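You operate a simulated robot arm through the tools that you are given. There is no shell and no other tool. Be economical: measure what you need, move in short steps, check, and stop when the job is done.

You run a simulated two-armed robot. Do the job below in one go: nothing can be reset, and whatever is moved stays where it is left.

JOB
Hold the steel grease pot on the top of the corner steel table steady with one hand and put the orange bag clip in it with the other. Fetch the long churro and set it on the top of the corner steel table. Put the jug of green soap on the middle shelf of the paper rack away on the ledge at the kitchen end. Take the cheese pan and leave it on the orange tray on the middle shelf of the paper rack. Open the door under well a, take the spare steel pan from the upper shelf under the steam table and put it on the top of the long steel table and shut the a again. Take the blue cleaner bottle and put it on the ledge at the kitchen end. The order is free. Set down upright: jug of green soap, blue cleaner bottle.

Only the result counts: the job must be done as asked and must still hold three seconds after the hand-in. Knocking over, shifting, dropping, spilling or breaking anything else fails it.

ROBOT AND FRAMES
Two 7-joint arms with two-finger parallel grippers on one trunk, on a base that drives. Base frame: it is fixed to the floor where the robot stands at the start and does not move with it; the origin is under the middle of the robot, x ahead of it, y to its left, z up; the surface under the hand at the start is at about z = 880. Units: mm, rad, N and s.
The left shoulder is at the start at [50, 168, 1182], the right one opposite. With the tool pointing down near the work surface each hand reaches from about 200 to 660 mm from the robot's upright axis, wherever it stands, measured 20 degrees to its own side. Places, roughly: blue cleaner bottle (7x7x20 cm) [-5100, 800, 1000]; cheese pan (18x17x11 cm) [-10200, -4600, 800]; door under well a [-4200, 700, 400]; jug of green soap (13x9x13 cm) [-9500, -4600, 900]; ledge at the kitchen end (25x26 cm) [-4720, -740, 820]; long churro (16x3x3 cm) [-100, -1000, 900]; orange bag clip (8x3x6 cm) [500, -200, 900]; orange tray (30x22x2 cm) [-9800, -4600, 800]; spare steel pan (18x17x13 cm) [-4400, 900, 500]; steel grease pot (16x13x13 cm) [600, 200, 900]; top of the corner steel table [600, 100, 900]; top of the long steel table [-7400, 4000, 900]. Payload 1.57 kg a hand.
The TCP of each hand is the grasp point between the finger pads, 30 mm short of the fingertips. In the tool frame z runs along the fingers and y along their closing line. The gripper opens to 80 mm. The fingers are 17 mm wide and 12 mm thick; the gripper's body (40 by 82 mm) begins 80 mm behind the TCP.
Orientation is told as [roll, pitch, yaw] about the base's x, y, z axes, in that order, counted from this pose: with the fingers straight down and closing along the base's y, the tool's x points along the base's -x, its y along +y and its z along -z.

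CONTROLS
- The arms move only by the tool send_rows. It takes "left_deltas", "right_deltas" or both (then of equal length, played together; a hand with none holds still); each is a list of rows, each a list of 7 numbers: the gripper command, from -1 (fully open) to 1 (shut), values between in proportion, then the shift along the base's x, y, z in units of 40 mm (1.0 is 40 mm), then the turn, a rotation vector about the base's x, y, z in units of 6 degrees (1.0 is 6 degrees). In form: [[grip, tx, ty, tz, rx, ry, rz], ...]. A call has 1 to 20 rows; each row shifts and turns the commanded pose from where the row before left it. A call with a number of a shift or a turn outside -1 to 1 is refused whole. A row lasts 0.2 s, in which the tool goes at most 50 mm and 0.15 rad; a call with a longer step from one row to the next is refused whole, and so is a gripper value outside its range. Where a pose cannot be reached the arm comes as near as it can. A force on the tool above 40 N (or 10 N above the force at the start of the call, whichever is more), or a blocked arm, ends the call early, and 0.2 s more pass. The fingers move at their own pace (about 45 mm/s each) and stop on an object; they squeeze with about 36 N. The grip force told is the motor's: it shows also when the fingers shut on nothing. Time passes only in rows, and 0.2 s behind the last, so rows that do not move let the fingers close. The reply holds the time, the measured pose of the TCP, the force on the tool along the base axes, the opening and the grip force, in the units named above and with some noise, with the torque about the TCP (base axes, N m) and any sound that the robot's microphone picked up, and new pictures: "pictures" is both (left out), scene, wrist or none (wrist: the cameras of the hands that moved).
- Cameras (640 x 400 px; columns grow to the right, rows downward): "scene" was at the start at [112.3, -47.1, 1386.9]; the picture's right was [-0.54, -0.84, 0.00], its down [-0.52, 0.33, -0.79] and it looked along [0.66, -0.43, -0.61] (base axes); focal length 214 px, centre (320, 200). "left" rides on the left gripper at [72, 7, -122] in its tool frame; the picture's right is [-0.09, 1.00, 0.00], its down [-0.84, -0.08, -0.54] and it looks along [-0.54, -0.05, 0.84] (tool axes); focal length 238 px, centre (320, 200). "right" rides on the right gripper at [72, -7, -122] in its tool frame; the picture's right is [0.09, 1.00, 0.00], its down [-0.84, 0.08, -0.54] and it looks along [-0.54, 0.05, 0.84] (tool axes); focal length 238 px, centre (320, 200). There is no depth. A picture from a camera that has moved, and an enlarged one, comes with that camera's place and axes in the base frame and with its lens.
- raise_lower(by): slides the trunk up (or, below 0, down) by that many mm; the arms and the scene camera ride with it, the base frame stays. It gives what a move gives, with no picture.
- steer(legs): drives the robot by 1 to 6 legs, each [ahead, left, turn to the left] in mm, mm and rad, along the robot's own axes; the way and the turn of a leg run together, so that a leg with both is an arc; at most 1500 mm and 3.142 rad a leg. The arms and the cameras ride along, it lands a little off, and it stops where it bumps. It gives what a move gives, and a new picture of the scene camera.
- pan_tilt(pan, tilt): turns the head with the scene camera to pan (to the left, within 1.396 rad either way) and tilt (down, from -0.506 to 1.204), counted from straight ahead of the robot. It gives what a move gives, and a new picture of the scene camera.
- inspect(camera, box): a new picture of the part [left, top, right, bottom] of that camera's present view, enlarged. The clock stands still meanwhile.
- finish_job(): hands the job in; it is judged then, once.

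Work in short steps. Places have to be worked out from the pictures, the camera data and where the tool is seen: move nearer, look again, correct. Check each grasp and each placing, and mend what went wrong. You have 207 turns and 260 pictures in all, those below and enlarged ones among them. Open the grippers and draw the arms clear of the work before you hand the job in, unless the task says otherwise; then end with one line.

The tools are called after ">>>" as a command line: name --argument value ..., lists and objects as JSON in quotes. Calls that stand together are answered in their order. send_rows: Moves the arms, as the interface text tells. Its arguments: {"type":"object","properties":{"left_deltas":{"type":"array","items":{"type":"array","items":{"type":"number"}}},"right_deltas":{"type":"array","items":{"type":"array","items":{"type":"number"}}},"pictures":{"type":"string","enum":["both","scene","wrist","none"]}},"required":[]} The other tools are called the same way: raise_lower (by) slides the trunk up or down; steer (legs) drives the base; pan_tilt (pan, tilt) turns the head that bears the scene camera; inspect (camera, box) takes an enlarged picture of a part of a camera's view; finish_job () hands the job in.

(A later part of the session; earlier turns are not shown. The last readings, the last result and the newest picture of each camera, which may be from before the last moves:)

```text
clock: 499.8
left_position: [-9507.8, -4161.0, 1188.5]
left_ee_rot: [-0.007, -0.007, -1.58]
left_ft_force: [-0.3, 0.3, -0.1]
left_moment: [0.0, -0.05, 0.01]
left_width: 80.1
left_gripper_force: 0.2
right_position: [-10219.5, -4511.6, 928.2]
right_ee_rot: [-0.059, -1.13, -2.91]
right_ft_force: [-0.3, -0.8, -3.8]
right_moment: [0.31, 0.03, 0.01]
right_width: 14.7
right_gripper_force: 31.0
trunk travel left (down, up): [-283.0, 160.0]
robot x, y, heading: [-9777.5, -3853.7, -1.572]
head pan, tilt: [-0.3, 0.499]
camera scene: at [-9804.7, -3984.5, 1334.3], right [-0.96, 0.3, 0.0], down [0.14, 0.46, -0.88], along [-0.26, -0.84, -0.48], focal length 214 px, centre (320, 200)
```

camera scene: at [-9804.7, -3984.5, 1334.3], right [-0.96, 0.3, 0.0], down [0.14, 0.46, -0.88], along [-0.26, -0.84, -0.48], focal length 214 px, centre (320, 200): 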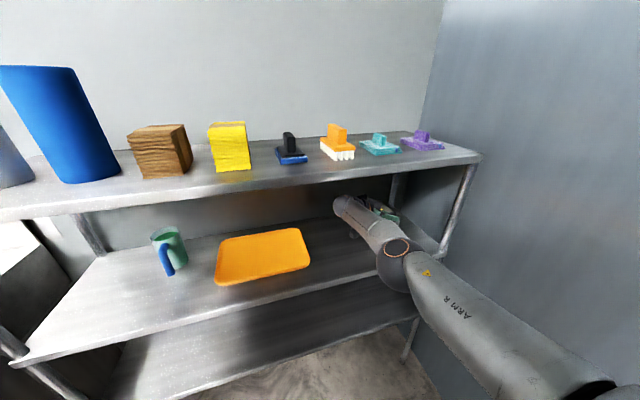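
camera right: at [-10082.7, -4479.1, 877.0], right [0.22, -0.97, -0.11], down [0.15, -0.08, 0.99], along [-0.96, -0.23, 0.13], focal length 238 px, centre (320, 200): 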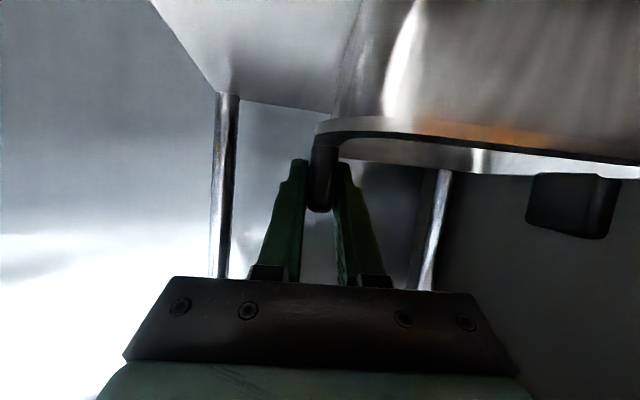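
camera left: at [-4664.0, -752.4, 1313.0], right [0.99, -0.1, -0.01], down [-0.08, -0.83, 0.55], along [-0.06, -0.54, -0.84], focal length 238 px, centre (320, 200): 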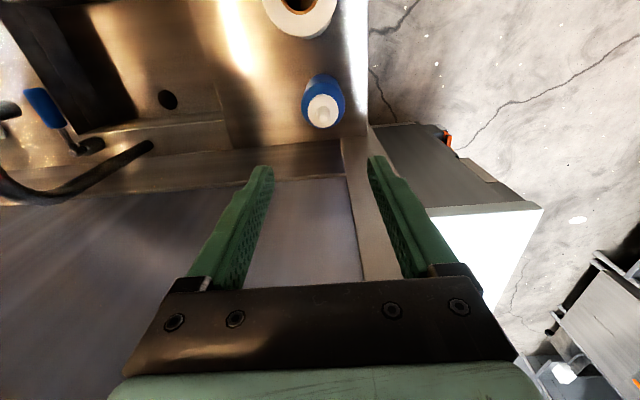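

Firmly held (4 N). Tray centre is at about [-9790, -4578]. I pull the left hand back, then drive left 415 mm in short legs to carry the pan over the tray.

>>> send_rows --left_deltas '[[-1, 0, 0.8, 0, 0, 0, 0], [-1, 0, 0.8, 0, 0, 0, 0], [-1, 0, 0.8, 0, 0, 0, 0]]' --pictures "none"

>>> steer --legs '[[-5, 105, 0], [-5, 105, 0], [-5, 105, 0], [-5, 100, 0]]'

>>> pan_tilt --pan -0.6 --tilt 0.65

>>> inspect --camera "right" --box '[0, 0, 640, 400]'

```text
clock: 500.6
left_position: [-9506.6, -4065.9, 1185.0]
left_ee_rot: [-0.006, -0.007, -1.579]
left_ft_force: [-0.1, -0.4, 0.1]
left_moment: [0.0, -0.01, 0.0]
left_width: 79.9
left_gripper_force: 0.0
right_position: [-10220.4, -4510.3, 928.8]
right_ee_rot: [-0.057, -1.131, -2.911]
right_ft_force: [0.4, -0.4, -4.3]
right_moment: [0.28, 0.0, -0.02]
right_width: 15.0
right_gripper_force: 30.7
trunk travel left (down, up): [-283.0, 160.0]
robot x, y, heading: [-9776.9, -3850.0, -1.575]
head pan, tilt: [-0.3, 0.499]
```

```text
clock: 505.6
left_position: [-9094.5, -4050.1, 1184.7]
left_ee_rot: [-0.008, -0.007, -1.589]
left_ft_force: [0.8, 0.0, -0.1]
left_moment: [0.02, 0.01, 0.06]
left_width: 80.2
left_gripper_force: 0.0
right_position: [-9811.0, -4489.0, 929.0]
right_ee_rot: [-0.059, -1.129, -2.919]
right_ft_force: [-0.4, 0.1, -3.9]
right_moment: [0.25, 0.04, 0.02]
right_width: 14.5
right_gripper_force: 31.6
trunk travel left (down, up): [-283.0, 160.0]
robot x, y, heading: [-9361.9, -3838.3, -1.573]
head pan, tilt: [-0.3, 0.499]
camera scene: at [-9391.2, -3965.7, 1334.3], right [-0.95, 0.3, 0.0], down [0.14, 0.46, -0.88], along [-0.27, -0.84, -0.48], focal length 214 px, centre (320, 200)
```

scene: 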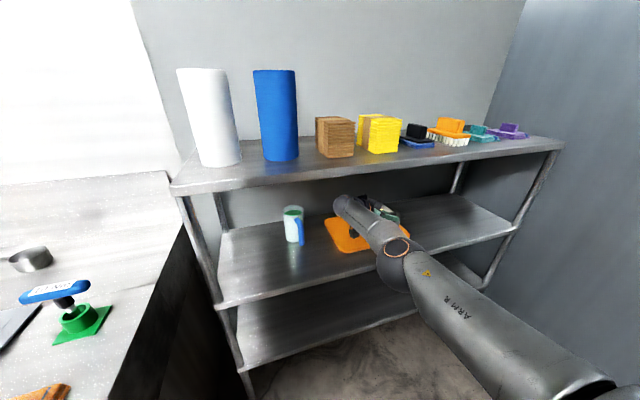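

```text
clock: 506.4
left_position: [-9094.8, -4050.1, 1185.9]
left_ee_rot: [-0.008, -0.006, -1.589]
left_ft_force: [-0.1, -0.1, -0.5]
left_moment: [-0.02, 0.0, -0.01]
left_width: 79.9
left_gripper_force: 0.0
right_position: [-9811.0, -4489.8, 929.7]
right_ee_rot: [-0.06, -1.131, -2.918]
right_ft_force: [0.9, -0.8, -4.3]
right_moment: [0.27, 0.02, 0.01]
right_width: 14.7
right_gripper_force: 30.7
trunk travel left (down, up): [-283.0, 160.0]
robot x, y, heading: [-9365.7, -3836.9, -1.574]
head pan, tilt: [-0.6, 0.649]
camera scene: at [-9413.5, -3950.3, 1321.0], right [-0.82, 0.57, 0.0], down [0.34, 0.5, -0.8], along [-0.45, -0.65, -0.6], focal length 214 px, centre (320, 200)
```

scene: 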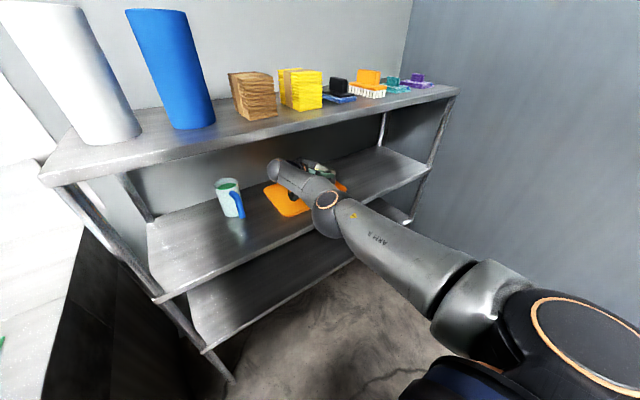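

```text
1.00 times, centred on (320, 200) of right (not enlarged: the box is as wide or as high as the picture)
camera zoom: at [-9674.5, -4458.0, 916.3], right [0.21, -0.97, -0.11], down [0.15, -0.08, 0.99], along [-0.97, -0.22, 0.13], focal length 238 px, centre (320, 200)
```

zoom: 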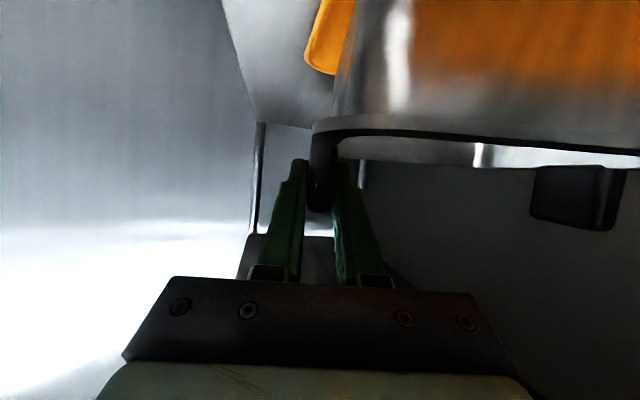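

The pan is over the tray (tray front edge just in front of the pan wall). I lower 25 mm and then in small steps.

>>> raise_lower --by -25

>>> inspect --camera "right" --box '[240, 0, 640, 250]'

```text
clock: 507.2
left_position: [-9094.7, -4048.0, 1161.0]
left_ee_rot: [-0.008, -0.008, -1.588]
left_ft_force: [-1.0, -0.2, 0.0]
left_moment: [-0.01, -0.01, -0.02]
left_width: 80.2
left_gripper_force: 0.2
right_position: [-9811.5, -4489.8, 908.2]
right_ee_rot: [-0.05, -1.135, -2.926]
right_ft_force: [-0.4, -1.2, 8.7]
right_moment: [0.15, -0.68, -0.07]
right_width: 14.8
right_gripper_force: 30.7
trunk travel left (down, up): [-258.0, 185.0]
robot x, y, heading: [-9359.8, -3840.2, -1.58]
head pan, tilt: [-0.6, 0.649]
```

```text
1.60 times, centred on (440, 125) of right
camera zoom: at [-9674.8, -4457.9, 894.5], right [0.21, -0.97, -0.1], down [0.15, -0.07, 0.99], along [-0.97, -0.22, 0.13], focal length 381 px, centre (128, 320)
```

zoom: 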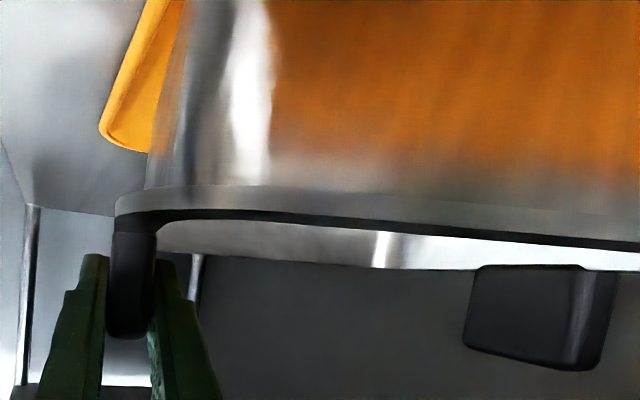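

It rests on the tray (contact at 18 mm above shelf level, as the tray is 2 cm high). I release and withdraw along the finger axis.

>>> send_rows --right_deltas '[[0.6, 0, 0, 0, 0, 0, 0], [0.3, 0, 0, 0, 0, 0, 0], [0, 0, 0, 0, 0, 0, 0], [0, 0, 0, 0, 0, 0, 0]]' --pictures "wrist"

```text
clock: 508.2
left_position: [-9095.5, -4049.3, 1160.1]
left_ee_rot: [-0.008, -0.007, -1.588]
left_ft_force: [0.3, 1.0, -1.3]
left_moment: [-0.02, 0.01, 0.02]
left_width: 79.8
left_gripper_force: 0.1
right_position: [-9811.1, -4490.5, 904.8]
right_ee_rot: [-0.058, -1.129, -2.921]
right_ft_force: [0.2, -0.1, -0.3]
right_moment: [0.0, -0.01, 0.02]
right_width: 40.0
right_gripper_force: 0.1
trunk travel left (down, up): [-258.0, 185.0]
robot x, y, heading: [-9359.4, -3837.9, -1.581]
head pan, tilt: [-0.6, 0.649]
camera right: at [-9674.3, -4457.8, 891.8], right [0.21, -0.97, -0.11], down [0.15, -0.08, 0.99], along [-0.97, -0.22, 0.13], focal length 238 px, centre (320, 200)
```

right: 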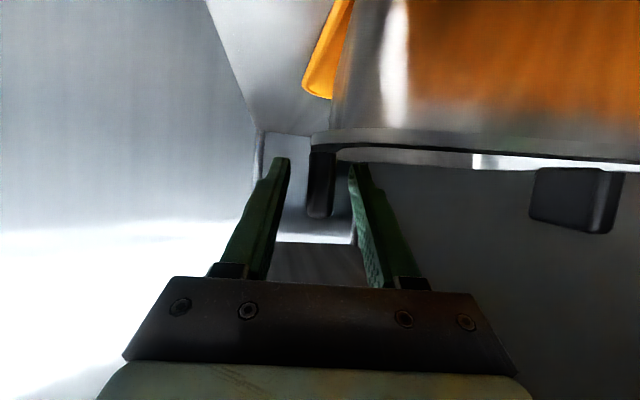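

Withdrawing along the fingers, then backing out.

>>> send_rows --right_deltas '[[-0.1, 0.5, 0.08, 0.25, 0, 0, 0], [-0.1, 0.6, 0.1, 0.3, 0, 0, 0], [-0.1, 0.6, 0.1, 0.3, 0, 0, 0]]' --pictures "none"

>>> steer --legs '[[-400, 0, 0]]'

>>> inspect --camera "scene" --box '[160, 100, 400, 260]'

```text
clock: 509.0
left_position: [-9095.1, -4049.2, 1160.2]
left_ee_rot: [-0.009, -0.008, -1.587]
left_ft_force: [-0.3, -0.1, -0.3]
left_moment: [-0.01, -0.02, 0.02]
left_width: 80.4
left_gripper_force: 0.0
right_position: [-9740.2, -4490.3, 936.1]
right_ee_rot: [-0.061, -1.131, -2.917]
right_ft_force: [0.1, -0.9, 0.6]
right_moment: [0.04, -0.01, 0.01]
right_width: 43.9
right_gripper_force: 0.1
right hand out of reach, approached as far as the arm can: row 1, 2, 3
trunk travel left (down, up): [-258.0, 185.0]
robot x, y, heading: [-9365.0, -3839.2, -1.576]
head pan, tilt: [-0.6, 0.649]
```

```text
clock: 511.5
left_position: [-9091.8, -3646.9, 1159.1]
left_ee_rot: [-0.01, -0.007, -1.599]
left_ft_force: [0.5, 0.2, 0.4]
left_moment: [-0.02, 0.01, 0.03]
left_width: 80.0
left_gripper_force: 0.1
right_position: [-9742.8, -4081.0, 937.3]
right_ee_rot: [-0.061, -1.131, -2.93]
right_ft_force: [0.7, -0.4, 0.3]
right_moment: [-0.01, -0.02, 0.03]
right_width: 44.2
right_gripper_force: 0.2
trunk travel left (down, up): [-258.0, 185.0]
robot x, y, heading: [-9361.9, -3432.9, -1.593]
head pan, tilt: [-0.6, 0.649]
camera scene: at [-9409.3, -3543.0, 1296.1], right [-0.81, 0.58, 0.0], down [0.35, 0.49, -0.8], along [-0.46, -0.65, -0.6], focal length 214 px, centre (320, 200)
```

scene: 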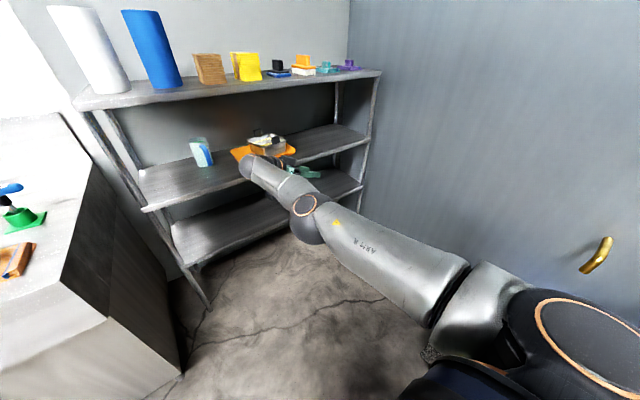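

```text
2.50 times, centred on (280, 180) of scene
camera zoom: at [-9409.3, -3543.0, 1296.1], right [-0.81, 0.58, 0.0], down [0.35, 0.49, -0.8], along [-0.46, -0.65, -0.6], focal length 536 px, centre (420, 250)
```

zoom: 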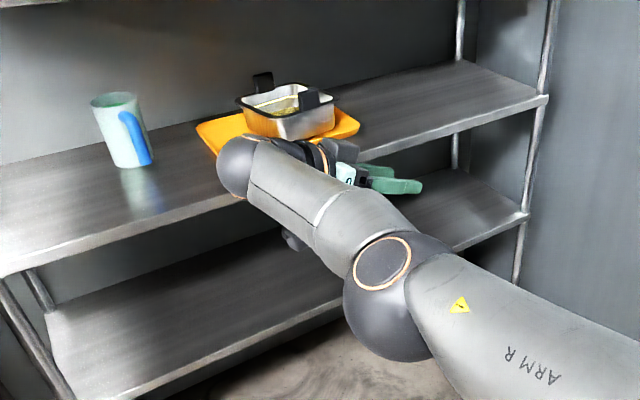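

The cheese pan sits on the tray. Now the jug: I enlarge it to see its handle.

>>> pan_tilt --pan -0.1 --tilt 0.5

>>> inspect --camera "scene" --box '[290, 120, 390, 200]'

```text
clock: 512.4
left_position: [-9090.3, -3645.4, 1159.7]
left_ee_rot: [-0.009, -0.006, -1.6]
left_ft_force: [-0.4, -0.3, -0.1]
left_moment: [0.02, 0.01, -0.01]
left_width: 80.2
left_gripper_force: 0.0
right_position: [-9743.4, -4080.9, 937.5]
right_ee_rot: [-0.061, -1.131, -2.93]
right_ft_force: [0.8, -0.1, 0.0]
right_moment: [-0.01, 0.03, 0.02]
right_width: 44.0
right_gripper_force: 0.0
trunk travel left (down, up): [-258.0, 185.0]
robot x, y, heading: [-9359.4, -3431.5, -1.592]
head pan, tilt: [-0.099, 0.499]
camera scene: at [-9369.7, -3562.9, 1309.4], right [-0.99, 0.12, 0.0], down [0.06, 0.48, -0.88], along [-0.1, -0.87, -0.48], focal length 214 px, centre (320, 200)
```

scene: 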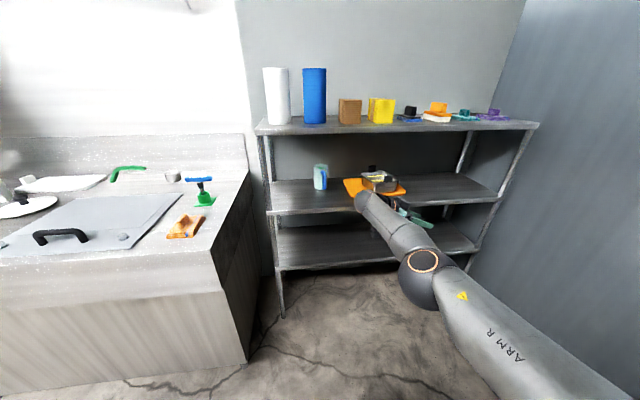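

```text
5.00 times, centred on (340, 160) of scene
camera zoom: at [-9369.7, -3562.9, 1309.4], right [-0.99, 0.12, 0.0], down [0.06, 0.48, -0.88], along [-0.1, -0.87, -0.48], focal length 1072 px, centre (220, 400)
```

zoom: 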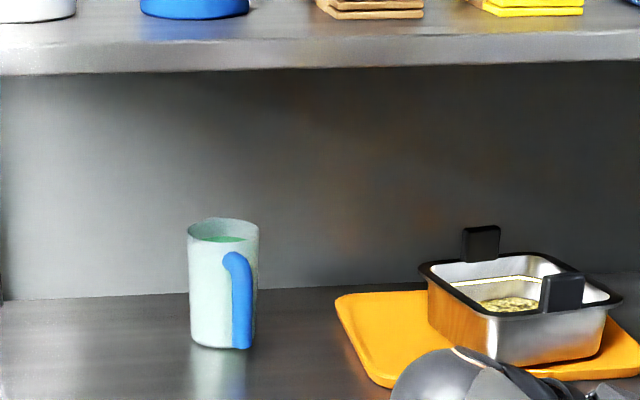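

The handle is a vertical blue bar facing +y at about [-9503, -4525]. I'll take it with the left hand pointing forward. First I fold the right arm back to pointing down.

>>> send_rows --right_deltas '[[-1, 0, 0.2, 0.1, 0, -1, 0], [-1, 0, 0.2, 0.1, 0, -1, 0], [-1, 0, 0.2, 0.1, 0, -1, 0], [-1, 0, 0.3, 0.1, 0, 0, 1], [-1, 0, 0.3, 0.1, 0, 0, 1], [-1, 0, 0.3, 0.1, 0, 0, 1], [-1, 0, 0.3, 0.1, 0, 0, 1], [-1, 0, 0.3, 0.1, 0, 0, 1], [-1, 0, 0.3, 0.1, 0, 0, 1], [-1, 0, 0.3, 0.1, 0, 0, 1], [-1, 0, 0.3, 0.1, 0, 0, 1], [-1, 0, 0.3, 0.1, 0, 0, 1], [-1, 0, 0.3, 0.1, 0, 0, 1], [-1, 0, 0.3, 0.1, 0, 0, 1], [-1, 0, 0.3, 0.1, 0, 0, 1], [-1, 0, 0.3, 0.1, 0, 0, 1], [-1, 0, 0.3, 0.1, 0, 0, 1]]' --pictures "none"

>>> send_rows --right_deltas '[[-1, 0, 0.3, 0.2, 1, 0, 0], [-1, 0, 0.3, 0.2, 1, 0, 0], [-1, 0, 0.3, 0.2, 1, 0, 0], [-1, 0, 0.3, 0.2, 1, 0, 0], [-1, 0, 0.2, 0.2, 1, 0, 0], [-1, 0, 0.2, 0.2, 1, 0, 0], [-1, 0, 0.2, 0.2, 1, 0, 0], [-1, 0, 0, 0, 0.5, 0, 0]]' --pictures "none"

>>> steer --legs '[[0, -460, 0.02]]'

```text
clock: 516.0
left_position: [-9092.5, -3647.0, 1159.5]
left_ee_rot: [-0.01, -0.008, -1.599]
left_ft_force: [0.5, 0.1, -1.1]
left_moment: [0.01, -0.02, -0.01]
left_width: 80.1
left_gripper_force: 0.1
right_position: [-9753.2, -4166.9, 1011.9]
right_ee_rot: [0.032, -0.82, -1.646]
right_ft_force: [-0.1, 0.1, -0.4]
right_moment: [-0.04, -0.01, -0.01]
right_width: 80.0
right_gripper_force: 0.0
right hand out of reach, approached as far as the arm can: row 1, 2, 3, 4, 5, 6, 7, 8, 9, 10, 11, 12, 13, 14, 17
trunk travel left (down, up): [-258.0, 185.0]
robot x, y, heading: [-9358.1, -3429.2, -1.586]
head pan, tilt: [-0.099, 0.499]
```

```text
clock: 517.8
left_position: [-9092.3, -3646.2, 1160.6]
left_ee_rot: [-0.009, -0.008, -1.599]
left_ft_force: [-0.7, 0.2, 0.0]
left_moment: [0.01, 0.01, 0.0]
left_width: 80.0
left_gripper_force: 0.0
right_position: [-9796.1, -4089.9, 1018.9]
right_ee_rot: [0.009, -0.546, -1.669]
right_ft_force: [-0.4, 0.6, 0.0]
right_moment: [0.0, 0.0, -0.02]
right_width: 80.0
right_gripper_force: 0.1
right hand out of reach, approached as far as the arm can: row 1, 2, 3, 4, 5, 6, 7, 8
trunk travel left (down, up): [-258.0, 185.0]
robot x, y, heading: [-9359.2, -3430.0, -1.59]
head pan, tilt: [-0.099, 0.499]
```

```text
clock: 521.8
left_position: [-9506.2, -3636.9, 1160.3]
left_ee_rot: [-0.008, -0.009, -1.584]
left_ft_force: [0.6, 0.1, -0.5]
left_moment: [0.0, 0.0, -0.01]
left_width: 80.1
left_gripper_force: 0.1
right_position: [-10205.8, -4090.2, 1017.1]
right_ee_rot: [0.01, -0.546, -1.655]
right_ft_force: [0.7, 0.2, 0.2]
right_moment: [-0.04, 0.03, 0.02]
right_width: 80.1
right_gripper_force: 0.0
trunk travel left (down, up): [-258.0, 185.0]
robot x, y, heading: [-9777.7, -3427.5, -1.573]
head pan, tilt: [-0.099, 0.499]
stopped in leg 1: the robot was blocked; the commanded pose is now the measured one
camera scene: at [-9785.3, -3558.8, 1309.4], right [-0.99, 0.1, 0.0], down [0.05, 0.48, -0.88], along [-0.09, -0.87, -0.48], focal length 214 px, centre (320, 200)
```

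scene: 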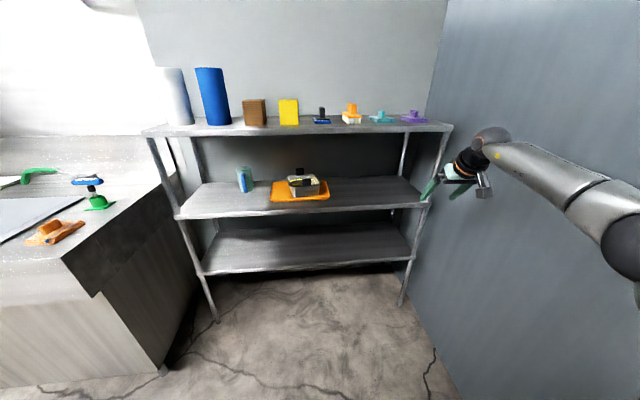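

The base is blocked at x≈-9777 here by something at floor level; that's close enough. I turn the left hand to point forward and bring it to z≈880.

>>> send_rows --left_deltas '[[-1, 0, -0.6, -0.3, -1, 0, 0], [-1, 0, -0.6, -0.3, -1, 0, 0], [-1, 0, -0.6, -0.3, -1, 0, 0], [-1, 0, -0.6, -0.4, -1, 0, 0], [-1, 0, -0.6, -0.5, -1, 0, 0], [-1, 0, -0.6, -0.5, -1, 0, 0], [-1, 0, -0.6, -0.5, -1, 0, 0], [-1, 0, -0.6, -0.5, -1, 0, 0], [-1, 0, -0.6, -0.5, -1, 0, 0], [-1, 0, -0.6, -0.5, -1, 0, 0], [-1, 0, -0.6, -0.5, -1, 0, 0], [-1, 0, -0.6, -0.5, -1, 0, 0]]' --right_deltas '[[-1, 0, 0.2, 0, 0, 0, 0], [-1, 0, 0.2, 0, 0, 0, 0], [-1, 0, 0.2, 0, 0, 0, 0], [-1, 0, 0.2, 0, 0, 0, 0], [-1, 0, 0.2, 0, 0, 0, 0], [-1, 0, 0.2, 0, 0, 0, 0], [-1, 0, 0, 0, 0, 0, 0], [-1, 0, 0, 0, 0, 0, 0], [-1, 0, 0, 0, 0, 0, 0], [-1, 0, 0, 0, 0, 0, 0], [-1, 0, 0, 0, 0, 0, 0], [-1, 0, 0, 0, 0, 0, 0]]' --pictures "wrist"

```text
clock: 524.4
left_position: [-9505.8, -3932.2, 946.3]
left_ee_rot: [0.032, -1.263, -1.609]
left_ft_force: [-0.1, 0.6, -0.1]
left_moment: [0.05, 0.04, -0.03]
left_width: 79.9
left_gripper_force: 0.0
left hand out of reach, approached as far as the arm can: row 9
right_position: [-10205.8, -4045.2, 1020.1]
right_ee_rot: [0.008, -0.546, -1.655]
right_ft_force: [-0.3, 0.5, 0.2]
right_moment: [0.02, 0.01, -0.01]
right_width: 79.8
right_gripper_force: 0.1
trunk travel left (down, up): [-258.0, 185.0]
robot x, y, heading: [-9776.3, -3430.4, -1.572]
head pan, tilt: [-0.099, 0.499]
camera right: at [-10204.5, -3918.4, 1086.2], right [1.0, 0.0, -0.04], down [0.04, -0.44, 0.9], along [-0.02, -0.9, -0.44], focal length 238 px, centre (320, 200)
camera left: at [-9497.9, -3794.1, 916.0], right [0.99, -0.04, 0.1], down [-0.08, 0.26, 0.96], along [-0.06, -0.96, 0.26], focal length 238 px, centre (320, 200)
```

right: 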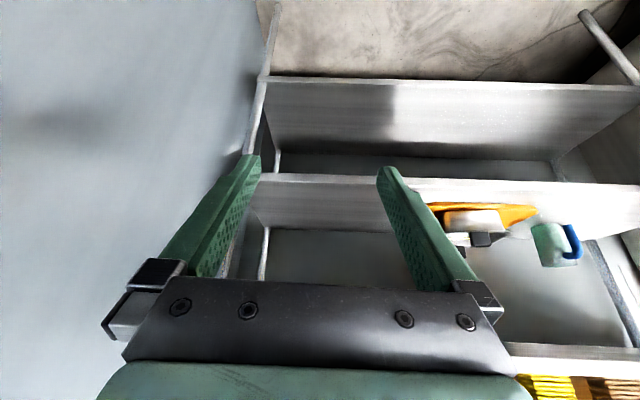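
left: 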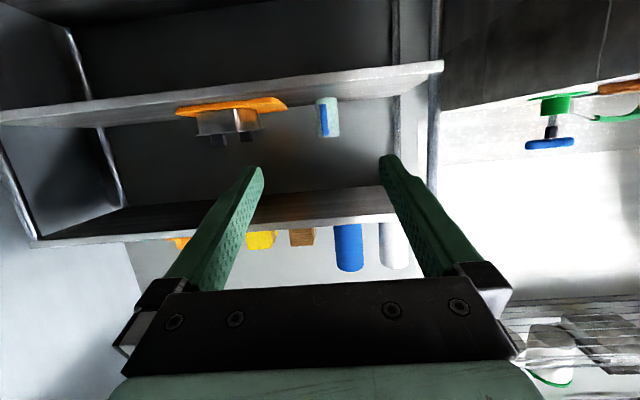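

Handle is at about [-9514, -4525, 865], straight ahead. First I bring the right hand back and up so it won't enter the rack, and pitch the left hand 12° more down.

>>> send_rows --right_deltas '[[-1, 0.1, 0.6, 0.4, 0, 0, 0], [-1, 0.1, 0.6, 0.4, 0, 0, 0], [-1, 0.1, 0.6, 0.4, 0, 0, 0], [-1, 0.1, 0.6, 0.4, 0, 0, 0], [-1, 0.1, 0.6, 0.4, 0.5, 0, 0], [-1, 0.1, 0.6, 0.4, 0.5, 0, 0], [-1, 0.1, 0.6, 0.4, 0.5, 0, 0], [-1, 0.1, 0.6, 0.4, 0.5, 0, 0]]' --left_deltas '[[-1, 0, 0, -0.2, 1, 0, 0], [-1, 0, 0, -0.2, 1, 0, 0], [-1, 0, 0, -0.2, 0, 0, 0], [-1, 0, 0, -0.2, 0, 0, 0], [-1, 0, 0, -0.3, 0, 0, 0], [-1, 0, 0, -0.3, 0, 0, 0], [-1, 0, 0, -0.3, 0, 0, 0], [-1, 0, 0, -0.3, 0, 0, 0]]' --pictures "none"

```text
clock: 526.2
left_position: [-9506.0, -3929.3, 868.4]
left_ee_rot: [0.015, -1.055, -1.595]
left_ft_force: [-0.1, 0.0, -0.7]
left_moment: [0.02, 0.02, -0.01]
left_width: 80.1
left_gripper_force: 0.1
right_position: [-10170.7, -3849.1, 1150.3]
right_ee_rot: [-0.01, -0.338, -1.646]
right_ft_force: [0.3, 0.3, 1.1]
right_moment: [0.03, 0.01, -0.02]
right_width: 79.8
right_gripper_force: 0.1
trunk travel left (down, up): [-258.0, 185.0]
robot x, y, heading: [-9778.6, -3426.8, -1.57]
head pan, tilt: [-0.099, 0.499]
```

Right hand is back. I drive 440 mm ahead and view the jug from the left wrist.

>>> send_rows --right_deltas '[[-1, 0.1, 0.6, 0.4, 0.5, 0, 0], [-1, 0.1, 0.6, 0.4, 0.5, 0, 0]]' --pictures "none"

>>> steer --legs '[[440, -5, 0]]'

>>> inspect --camera "left" --box '[0, 0, 640, 400]'

```text
clock: 526.8
left_position: [-9507.0, -3930.6, 869.1]
left_ee_rot: [0.013, -1.055, -1.595]
left_ft_force: [0.6, 0.0, -0.2]
left_moment: [-0.01, -0.01, -0.01]
left_width: 80.0
left_gripper_force: 0.2
right_position: [-10166.6, -3802.7, 1181.4]
right_ee_rot: [-0.015, -0.233, -1.645]
right_ft_force: [-0.1, 0.0, -0.8]
right_moment: [-0.01, -0.01, 0.0]
right_width: 80.1
right_gripper_force: 0.0
trunk travel left (down, up): [-258.0, 185.0]
robot x, y, heading: [-9776.2, -3429.4, -1.573]
head pan, tilt: [-0.099, 0.499]
```

```text
clock: 529.5
left_position: [-9515.7, -4365.7, 868.7]
left_ee_rot: [0.015, -1.053, -1.602]
left_ft_force: [0.1, 0.2, -0.3]
left_moment: [0.0, -0.02, -0.01]
left_width: 79.7
left_gripper_force: 0.0
right_position: [-10176.2, -4234.4, 1179.5]
right_ee_rot: [-0.017, -0.232, -1.648]
right_ft_force: [0.6, 1.1, 0.7]
right_moment: [0.0, -0.01, 0.01]
right_width: 80.2
right_gripper_force: 0.0
trunk travel left (down, up): [-258.0, 185.0]
robot x, y, heading: [-9781.8, -3863.0, -1.579]
head pan, tilt: [-0.099, 0.499]
camera scene: at [-9793.7, -3992.8, 1309.3], right [-0.99, 0.11, 0.0], down [0.05, 0.48, -0.88], along [-0.09, -0.87, -0.48], focal length 214 px, centre (320, 200)
```

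scene: 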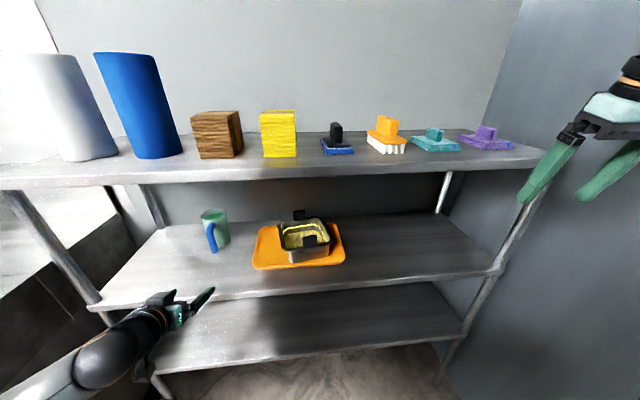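

```text
1.00 times, centred on (320, 200) of left (not enlarged: the box is as wide or as high as the picture)
camera zoom: at [-9507.7, -4223.3, 866.9], right [0.99, -0.06, 0.09], down [-0.08, 0.06, 0.99], along [-0.07, -1.0, 0.05], focal length 238 px, centre (320, 200)
```

zoom: 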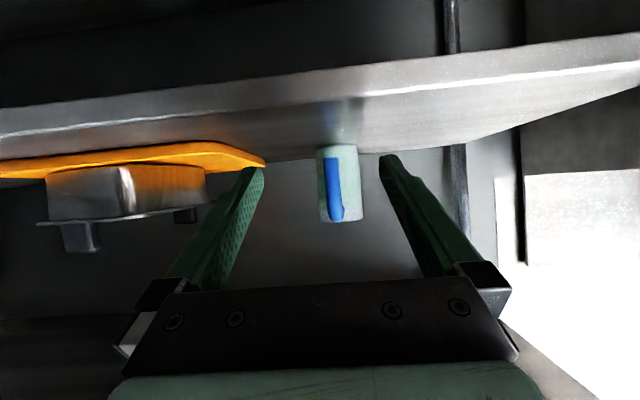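

Aligned with the handle ([-9510, -4525], z 831–911). I drive 60 mm and extend the arm 95 mm.

>>> steer --legs '[[60, 0, 0.008]]'

>>> send_rows --left_deltas '[[-1, 0.05, -0.7, 0, 0, 0, 0], [-1, 0.05, -0.7, 0, 0, 0, 0], [-1, 0, -0.6, 0, 0, 0, 0]]' --pictures "wrist"

```text
clock: 530.4
left_position: [-9514.3, -4423.4, 868.1]
left_ee_rot: [0.013, -1.053, -1.593]
left_ft_force: [-0.1, -1.5, -0.2]
left_moment: [-0.04, 0.02, -0.02]
left_width: 80.1
left_gripper_force: 0.1
right_position: [-10173.9, -4298.0, 1180.2]
right_ee_rot: [-0.017, -0.232, -1.643]
right_ft_force: [0.0, -0.2, 0.7]
right_moment: [0.04, 0.01, -0.06]
right_width: 79.9
right_gripper_force: 0.0
trunk travel left (down, up): [-258.0, 185.0]
robot x, y, heading: [-9781.3, -3916.9, -1.576]
head pan, tilt: [-0.099, 0.499]
camera scene: at [-9793.0, -4054.0, 1309.3], right [-0.99, 0.1, 0.0], down [0.05, 0.48, -0.88], along [-0.09, -0.87, -0.48], focal length 214 px, centre (320, 200)
```

scene: 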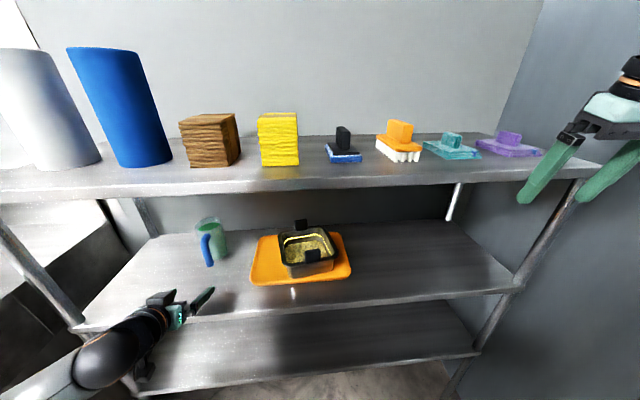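

```text
clock: 531.2
left_position: [-9507.4, -4505.4, 867.6]
left_ee_rot: [0.015, -1.051, -1.594]
left_ft_force: [-0.2, -0.3, 0.0]
left_moment: [0.04, 0.01, 0.03]
left_width: 80.1
left_gripper_force: 0.1
right_position: [-10172.6, -4298.9, 1181.0]
right_ee_rot: [-0.019, -0.233, -1.642]
right_ft_force: [-0.1, 0.0, 0.2]
right_moment: [-0.03, 0.0, -0.01]
right_width: 79.7
right_gripper_force: 0.2
trunk travel left (down, up): [-258.0, 185.0]
robot x, y, heading: [-9784.0, -3924.2, -1.571]
head pan, tilt: [-0.099, 0.499]
camera left: at [-9499.8, -4362.6, 867.1], right [0.99, -0.06, 0.09], down [-0.08, 0.06, 0.99], along [-0.06, -1.0, 0.05], focal length 238 px, centre (320, 200)
```

left: 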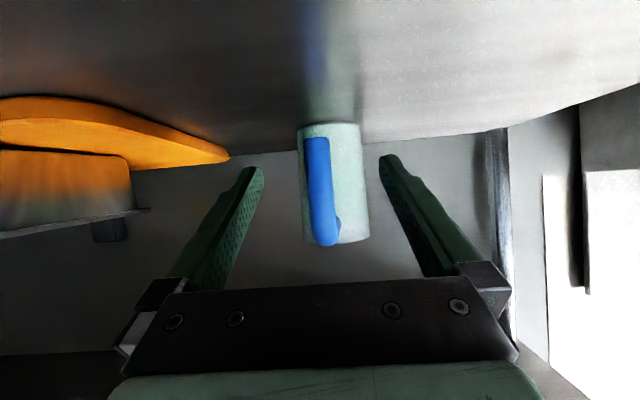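

The handle is still about 50 mm further in. I advance 45 mm and check.

>>> send_rows --left_deltas '[[-1, 0, -0.6, 0, 0, 0, 0], [-1, 0, -0.5, 0, 0, 0, 0]]' --pictures "wrist"

>>> inspect --camera "scene" --box '[120, 180, 280, 300]'

```text
clock: 531.8
left_position: [-9508.5, -4548.8, 868.8]
left_ee_rot: [0.016, -1.051, -1.597]
left_ft_force: [-0.4, -0.4, 0.5]
left_moment: [0.02, -0.01, 0.01]
left_width: 80.1
left_gripper_force: 0.1
right_position: [-10173.8, -4297.8, 1179.3]
right_ee_rot: [-0.018, -0.231, -1.642]
right_ft_force: [-0.6, 0.3, -0.5]
right_moment: [-0.02, -0.02, -0.01]
right_width: 80.0
right_gripper_force: 0.0
trunk travel left (down, up): [-258.0, 185.0]
robot x, y, heading: [-9781.3, -3923.5, -1.573]
head pan, tilt: [-0.099, 0.499]
camera left: at [-9500.2, -4406.1, 867.2], right [0.99, -0.06, 0.09], down [-0.08, 0.06, 0.99], along [-0.06, -1.0, 0.05], focal length 238 px, centre (320, 200)
```

left: 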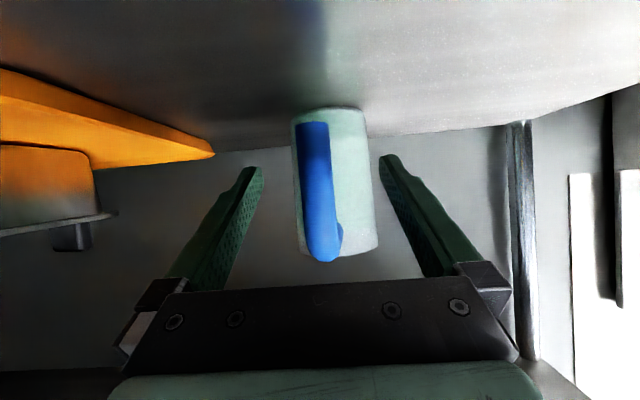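

```text
3.33 times, centred on (200, 240) of scene
camera zoom: at [-9793.1, -4053.6, 1309.4], right [-0.99, 0.1, 0.0], down [0.05, 0.48, -0.88], along [-0.09, -0.87, -0.48], focal length 715 px, centre (720, 67)
```

zoom: 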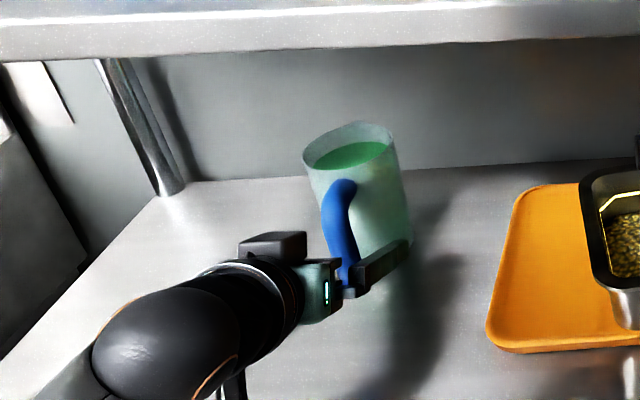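

Handle is about 15 mm beyond the TCP. I advance 12 mm and close.

>>> send_rows --left_deltas '[[-1, 0, -0.3, 0, 0, 0, 0], [0, 0, 0, 0, 0, 0, 0], [1, 0, 0, 0, 0, 0, 0], [1, 0, 0, 0, 0, 0, 0], [1, 0, 0, 0, 0, 0, 0], [1, 0, 0, 0, 0, 0, 0]]' --pictures "wrist"

```text
clock: 533.2
left_position: [-9509.0, -4560.5, 868.8]
left_ee_rot: [0.014, -1.052, -1.593]
left_ft_force: [-0.1, -1.1, 0.9]
left_moment: [-0.04, 0.08, -0.04]
left_width: 21.5
left_gripper_force: 26.3
right_position: [-10172.4, -4297.7, 1179.8]
right_ee_rot: [-0.017, -0.231, -1.642]
right_ft_force: [0.6, -0.3, -0.3]
right_moment: [0.01, 0.0, -0.03]
right_width: 80.0
right_gripper_force: 0.0
trunk travel left (down, up): [-258.0, 185.0]
robot x, y, heading: [-9783.3, -3926.4, -1.573]
head pan, tilt: [-0.099, 0.499]
camera left: at [-9501.1, -4417.9, 867.2], right [0.99, -0.06, 0.09], down [-0.08, 0.06, 0.99], along [-0.06, -1.0, 0.05], focal length 238 px, centre (320, 200)
```

left: 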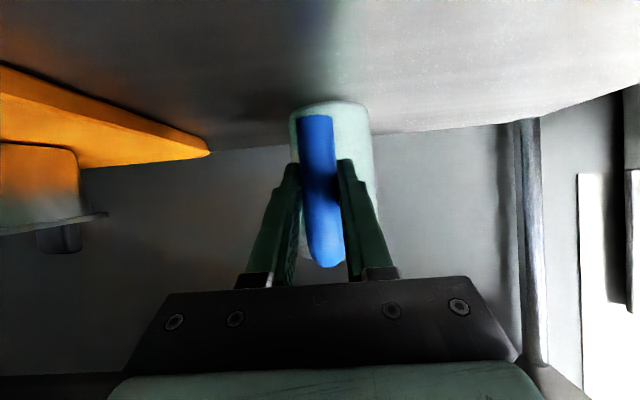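

Handle gripped (21.5 mm). I lift 12 mm and check force, moment and tilt.

>>> raise_lower --by 12

>>> send_rows --left_deltas '[[1, 0, 0, 0, 0, 0, 0], [1, 0, 0, 0, 0, 0, 0], [1, 0, 0, 0, 0, 0, 0]]' --pictures "wrist"

>>> inspect --camera "scene" --box '[120, 180, 280, 300]'

```text
clock: 533.8
left_position: [-9508.4, -4560.2, 877.2]
left_ee_rot: [0.013, -1.05, -1.593]
left_ft_force: [0.0, -0.4, -5.9]
left_moment: [0.36, 0.01, -0.02]
left_width: 21.4
left_gripper_force: 34.9
right_position: [-10172.4, -4298.3, 1192.0]
right_ee_rot: [-0.019, -0.233, -1.643]
right_ft_force: [0.2, -0.2, -0.1]
right_moment: [0.0, -0.02, 0.02]
right_width: 80.0
right_gripper_force: 0.0
trunk travel left (down, up): [-270.0, 173.0]
robot x, y, heading: [-9784.6, -3923.3, -1.568]
head pan, tilt: [-0.099, 0.499]
```

```text
clock: 534.6
left_position: [-9509.6, -4560.8, 879.2]
left_ee_rot: [0.014, -1.052, -1.593]
left_ft_force: [0.2, 0.8, -5.1]
left_moment: [0.39, 0.07, 0.02]
left_width: 21.3
left_gripper_force: 34.5
right_position: [-10173.3, -4296.8, 1192.4]
right_ee_rot: [-0.019, -0.232, -1.642]
right_ft_force: [0.6, 0.5, 0.1]
right_moment: [0.01, 0.0, 0.04]
right_width: 79.9
right_gripper_force: 0.0
trunk travel left (down, up): [-270.0, 173.0]
robot x, y, heading: [-9784.8, -3922.6, -1.573]
head pan, tilt: [-0.099, 0.499]
camera left: at [-9500.8, -4418.2, 878.6], right [0.99, -0.06, 0.09], down [-0.08, 0.06, 0.99], along [-0.06, -1.0, 0.05], focal length 238 px, centre (320, 200)
```

left: 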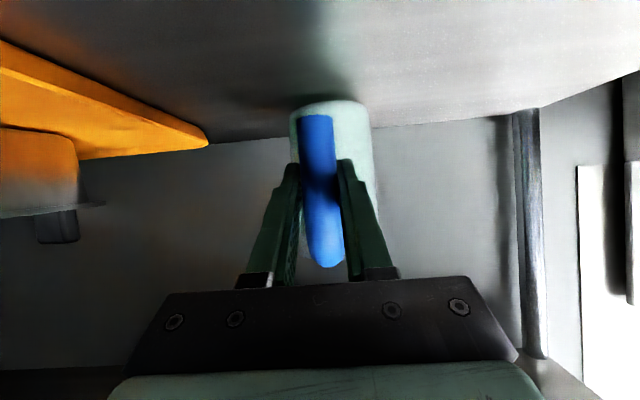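

```text
3.33 times, centred on (200, 240) of scene
camera zoom: at [-9792.8, -4054.1, 1321.3], right [-0.99, 0.1, 0.0], down [0.05, 0.48, -0.88], along [-0.09, -0.87, -0.48], focal length 715 px, centre (720, 67)
```

zoom: 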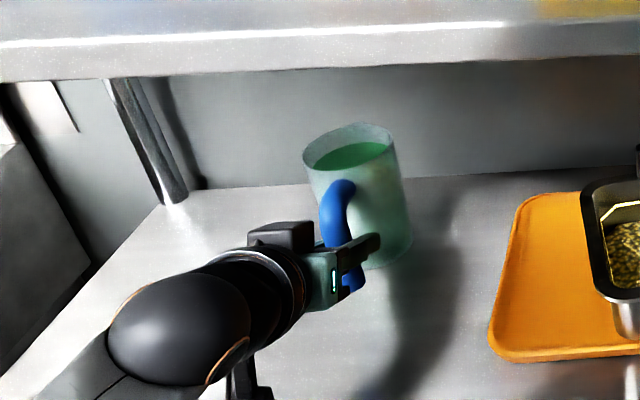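

Held without slipping (5.5 N, 0.39 Nm). I back straight out to y≈-3150 in two legs and check again.

>>> steer --legs '[[-380, 0, 0], [-390, 0, 0]]'

>>> inspect --camera "left" --box '[0, 0, 640, 400]'

```text
clock: 537.4
left_position: [-9498.0, -4173.8, 875.4]
left_ee_rot: [0.015, -1.043, -1.591]
left_ft_force: [-0.8, 0.0, -5.1]
left_moment: [0.4, 0.07, -0.01]
left_width: 21.4
left_gripper_force: 34.5
right_position: [-10162.4, -3915.1, 1192.7]
right_ee_rot: [-0.019, -0.233, -1.639]
right_ft_force: [-0.6, 0.2, 0.3]
right_moment: [-0.04, -0.01, 0.06]
right_width: 80.0
right_gripper_force: 0.0
trunk travel left (down, up): [-270.0, 173.0]
robot x, y, heading: [-9778.2, -3540.1, -1.568]
head pan, tilt: [-0.099, 0.499]
stopped in leg 2: the robot was blocked; the commanded pose is now the measured one
camera scene: at [-9784.7, -3669.2, 1321.3], right [-1.0, 0.1, 0.0], down [0.05, 0.48, -0.88], along [-0.09, -0.87, -0.48], focal length 214 px, centre (320, 200)
```

scene: 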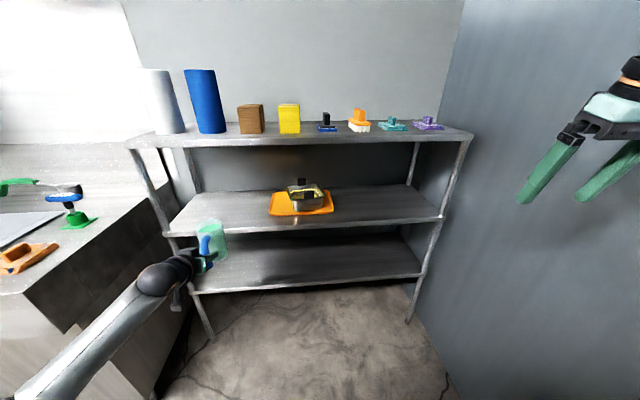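

```text
1.00 times, centred on (320, 200) of left (not enlarged: the box is as wide or as high as the picture)
camera zoom: at [-9491.6, -4031.1, 875.8], right [0.99, -0.05, 0.09], down [-0.08, 0.05, 1.0], along [-0.06, -1.0, 0.04], focal length 238 px, centre (320, 200)
```

zoom: 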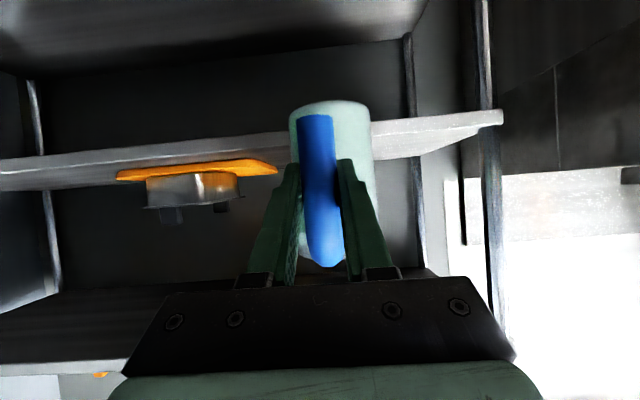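

Blocked by the floor bin behind-right. I strafe left 150 mm, then continue back.

>>> steer --legs '[[0, 150, 0], [-400, 0, 0]]'

>>> raise_lower --by 120

>>> inspect --camera "left" --box '[0, 0, 640, 400]'

>>> pan_tilt --pan -1.35 --tilt 0.9

```text
clock: 541.5
left_position: [-9357.7, -3777.4, 879.0]
left_ee_rot: [0.013, -1.047, -1.608]
left_ft_force: [-0.5, -0.1, -5.0]
left_moment: [0.39, 0.03, -0.01]
left_width: 21.1
left_gripper_force: 34.2
right_position: [-10018.1, -3508.7, 1191.4]
right_ee_rot: [-0.018, -0.231, -1.655]
right_ft_force: [0.2, -0.3, -0.2]
right_moment: [0.0, 0.03, 0.0]
right_width: 79.7
right_gripper_force: 0.1
trunk travel left (down, up): [-270.0, 173.0]
robot x, y, heading: [-9625.0, -3137.2, -1.577]
head pan, tilt: [-0.099, 0.499]
camera scene: at [-9635.2, -3268.6, 1321.4], right [-0.99, 0.11, 0.0], down [0.05, 0.48, -0.88], along [-0.1, -0.87, -0.48], focal length 214 px, centre (320, 200)
```

scene: 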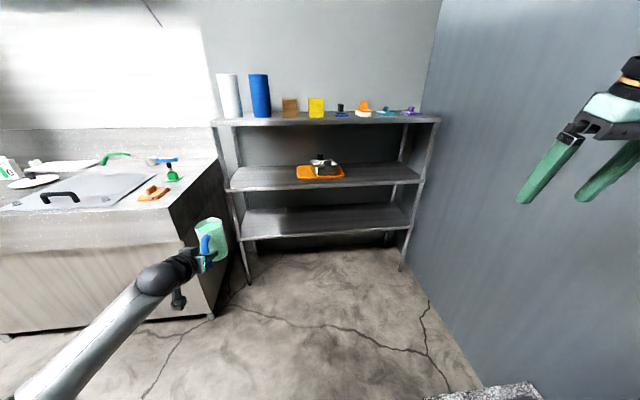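

```text
clock: 543.0
left_position: [-9356.9, -3778.4, 997.7]
left_ee_rot: [0.014, -1.047, -1.605]
left_ft_force: [-0.5, -0.4, -5.8]
left_moment: [0.39, -0.01, 0.0]
left_width: 21.0
left_gripper_force: 34.2
right_position: [-10019.0, -3509.0, 1311.5]
right_ee_rot: [-0.018, -0.232, -1.655]
right_ft_force: [0.6, 0.4, -1.1]
right_moment: [-0.04, 0.01, 0.0]
right_width: 80.2
right_gripper_force: 0.0
trunk travel left (down, up): [-390.0, 53.0]
robot x, y, heading: [-9624.8, -3139.5, -1.581]
head pan, tilt: [-0.099, 0.499]
```

```text
1.00 times, centred on (320, 200) of left (not enlarged: the box is as wide or as high as the picture)
camera zoom: at [-9347.7, -3636.1, 997.3], right [0.99, -0.07, 0.09], down [-0.08, 0.05, 1.0], along [-0.07, -1.0, 0.05], focal length 238 px, centre (320, 200)
```

zoom: 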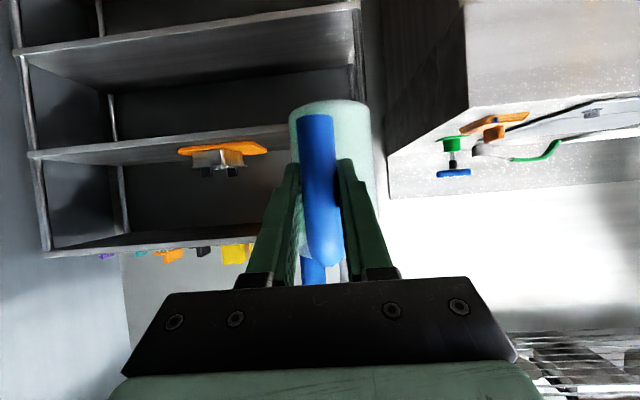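

```text
clock: 544.4
left_position: [-9356.4, -3778.5, 997.2]
left_ee_rot: [0.013, -1.049, -1.605]
left_ft_force: [-0.1, 0.0, -5.2]
left_moment: [0.35, 0.04, 0.01]
left_width: 21.1
left_gripper_force: 34.6
right_position: [-10018.8, -3509.3, 1311.6]
right_ee_rot: [-0.018, -0.23, -1.654]
right_ft_force: [-0.9, 0.4, 0.2]
right_moment: [0.0, -0.04, -0.03]
right_width: 79.9
right_gripper_force: 0.1
trunk travel left (down, up): [-390.0, 53.0]
robot x, y, heading: [-9623.1, -3135.9, -1.581]
head pan, tilt: [-1.349, 0.901]
camera scene: at [-9698.9, -3194.3, 1407.5], right [-0.21, 0.98, 0.0], down [0.77, 0.16, -0.62], along [-0.61, -0.13, -0.78], focal length 214 px, centre (320, 200)
```

scene: 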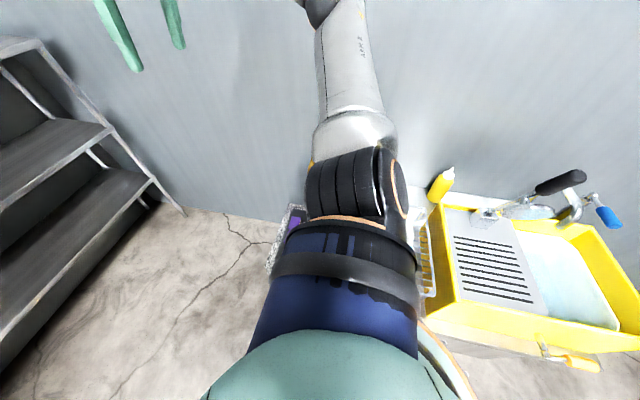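

The jug is steady. I strafe left along the sinks to x≈-6100 in four legs.

>>> steer --legs '[[0, 900, 0.01], [0, 880, 0], [0, 880, 0], [0, 850, 0]]'

>>> inspect --camera "left" --box '[0, 0, 640, 400]'

```text
clock: 575.7
left_position: [-5801.9, -3736.3, 996.5]
left_ee_rot: [0.015, -1.049, -1.58]
left_ft_force: [0.1, -0.4, -5.2]
left_moment: [0.37, 0.08, 0.01]
left_width: 21.3
left_gripper_force: 34.7
right_position: [-6470.2, -3484.5, 1311.8]
right_ee_rot: [-0.017, -0.233, -1.628]
right_ft_force: [0.6, 0.1, 0.6]
right_moment: [0.0, -0.01, 0.04]
right_width: 80.3
right_gripper_force: 0.1
trunk travel left (down, up): [-390.0, 53.0]
robot x, y, heading: [-6086.2, -3101.6, -1.561]
head pan, tilt: [-1.349, 0.901]
camera scene: at [-6158.9, -3161.8, 1407.5], right [-0.23, 0.97, 0.0], down [0.76, 0.18, -0.62], along [-0.6, -0.14, -0.78], focal length 214 px, centre (320, 200)
```

scene: 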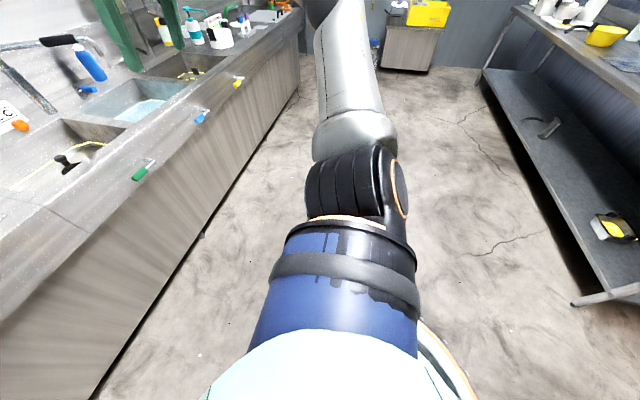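

```text
1.00 times, centred on (320, 200) of left (not enlarged: the box is as wide or as high as the picture)
camera zoom: at [-5796.4, -3594.5, 997.4], right [1.0, -0.04, 0.09], down [-0.08, 0.05, 1.0], along [-0.05, -1.0, 0.05], focal length 238 px, centre (320, 200)
```

zoom: 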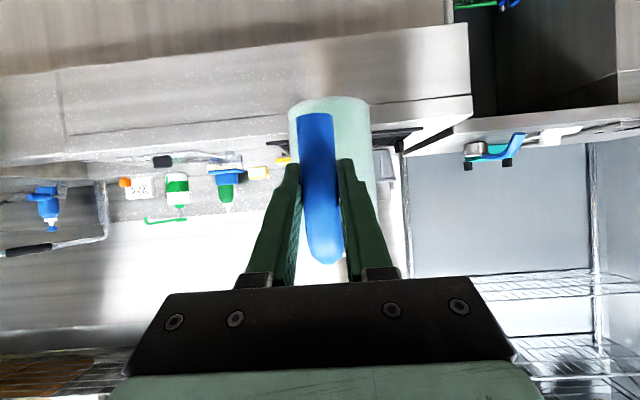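

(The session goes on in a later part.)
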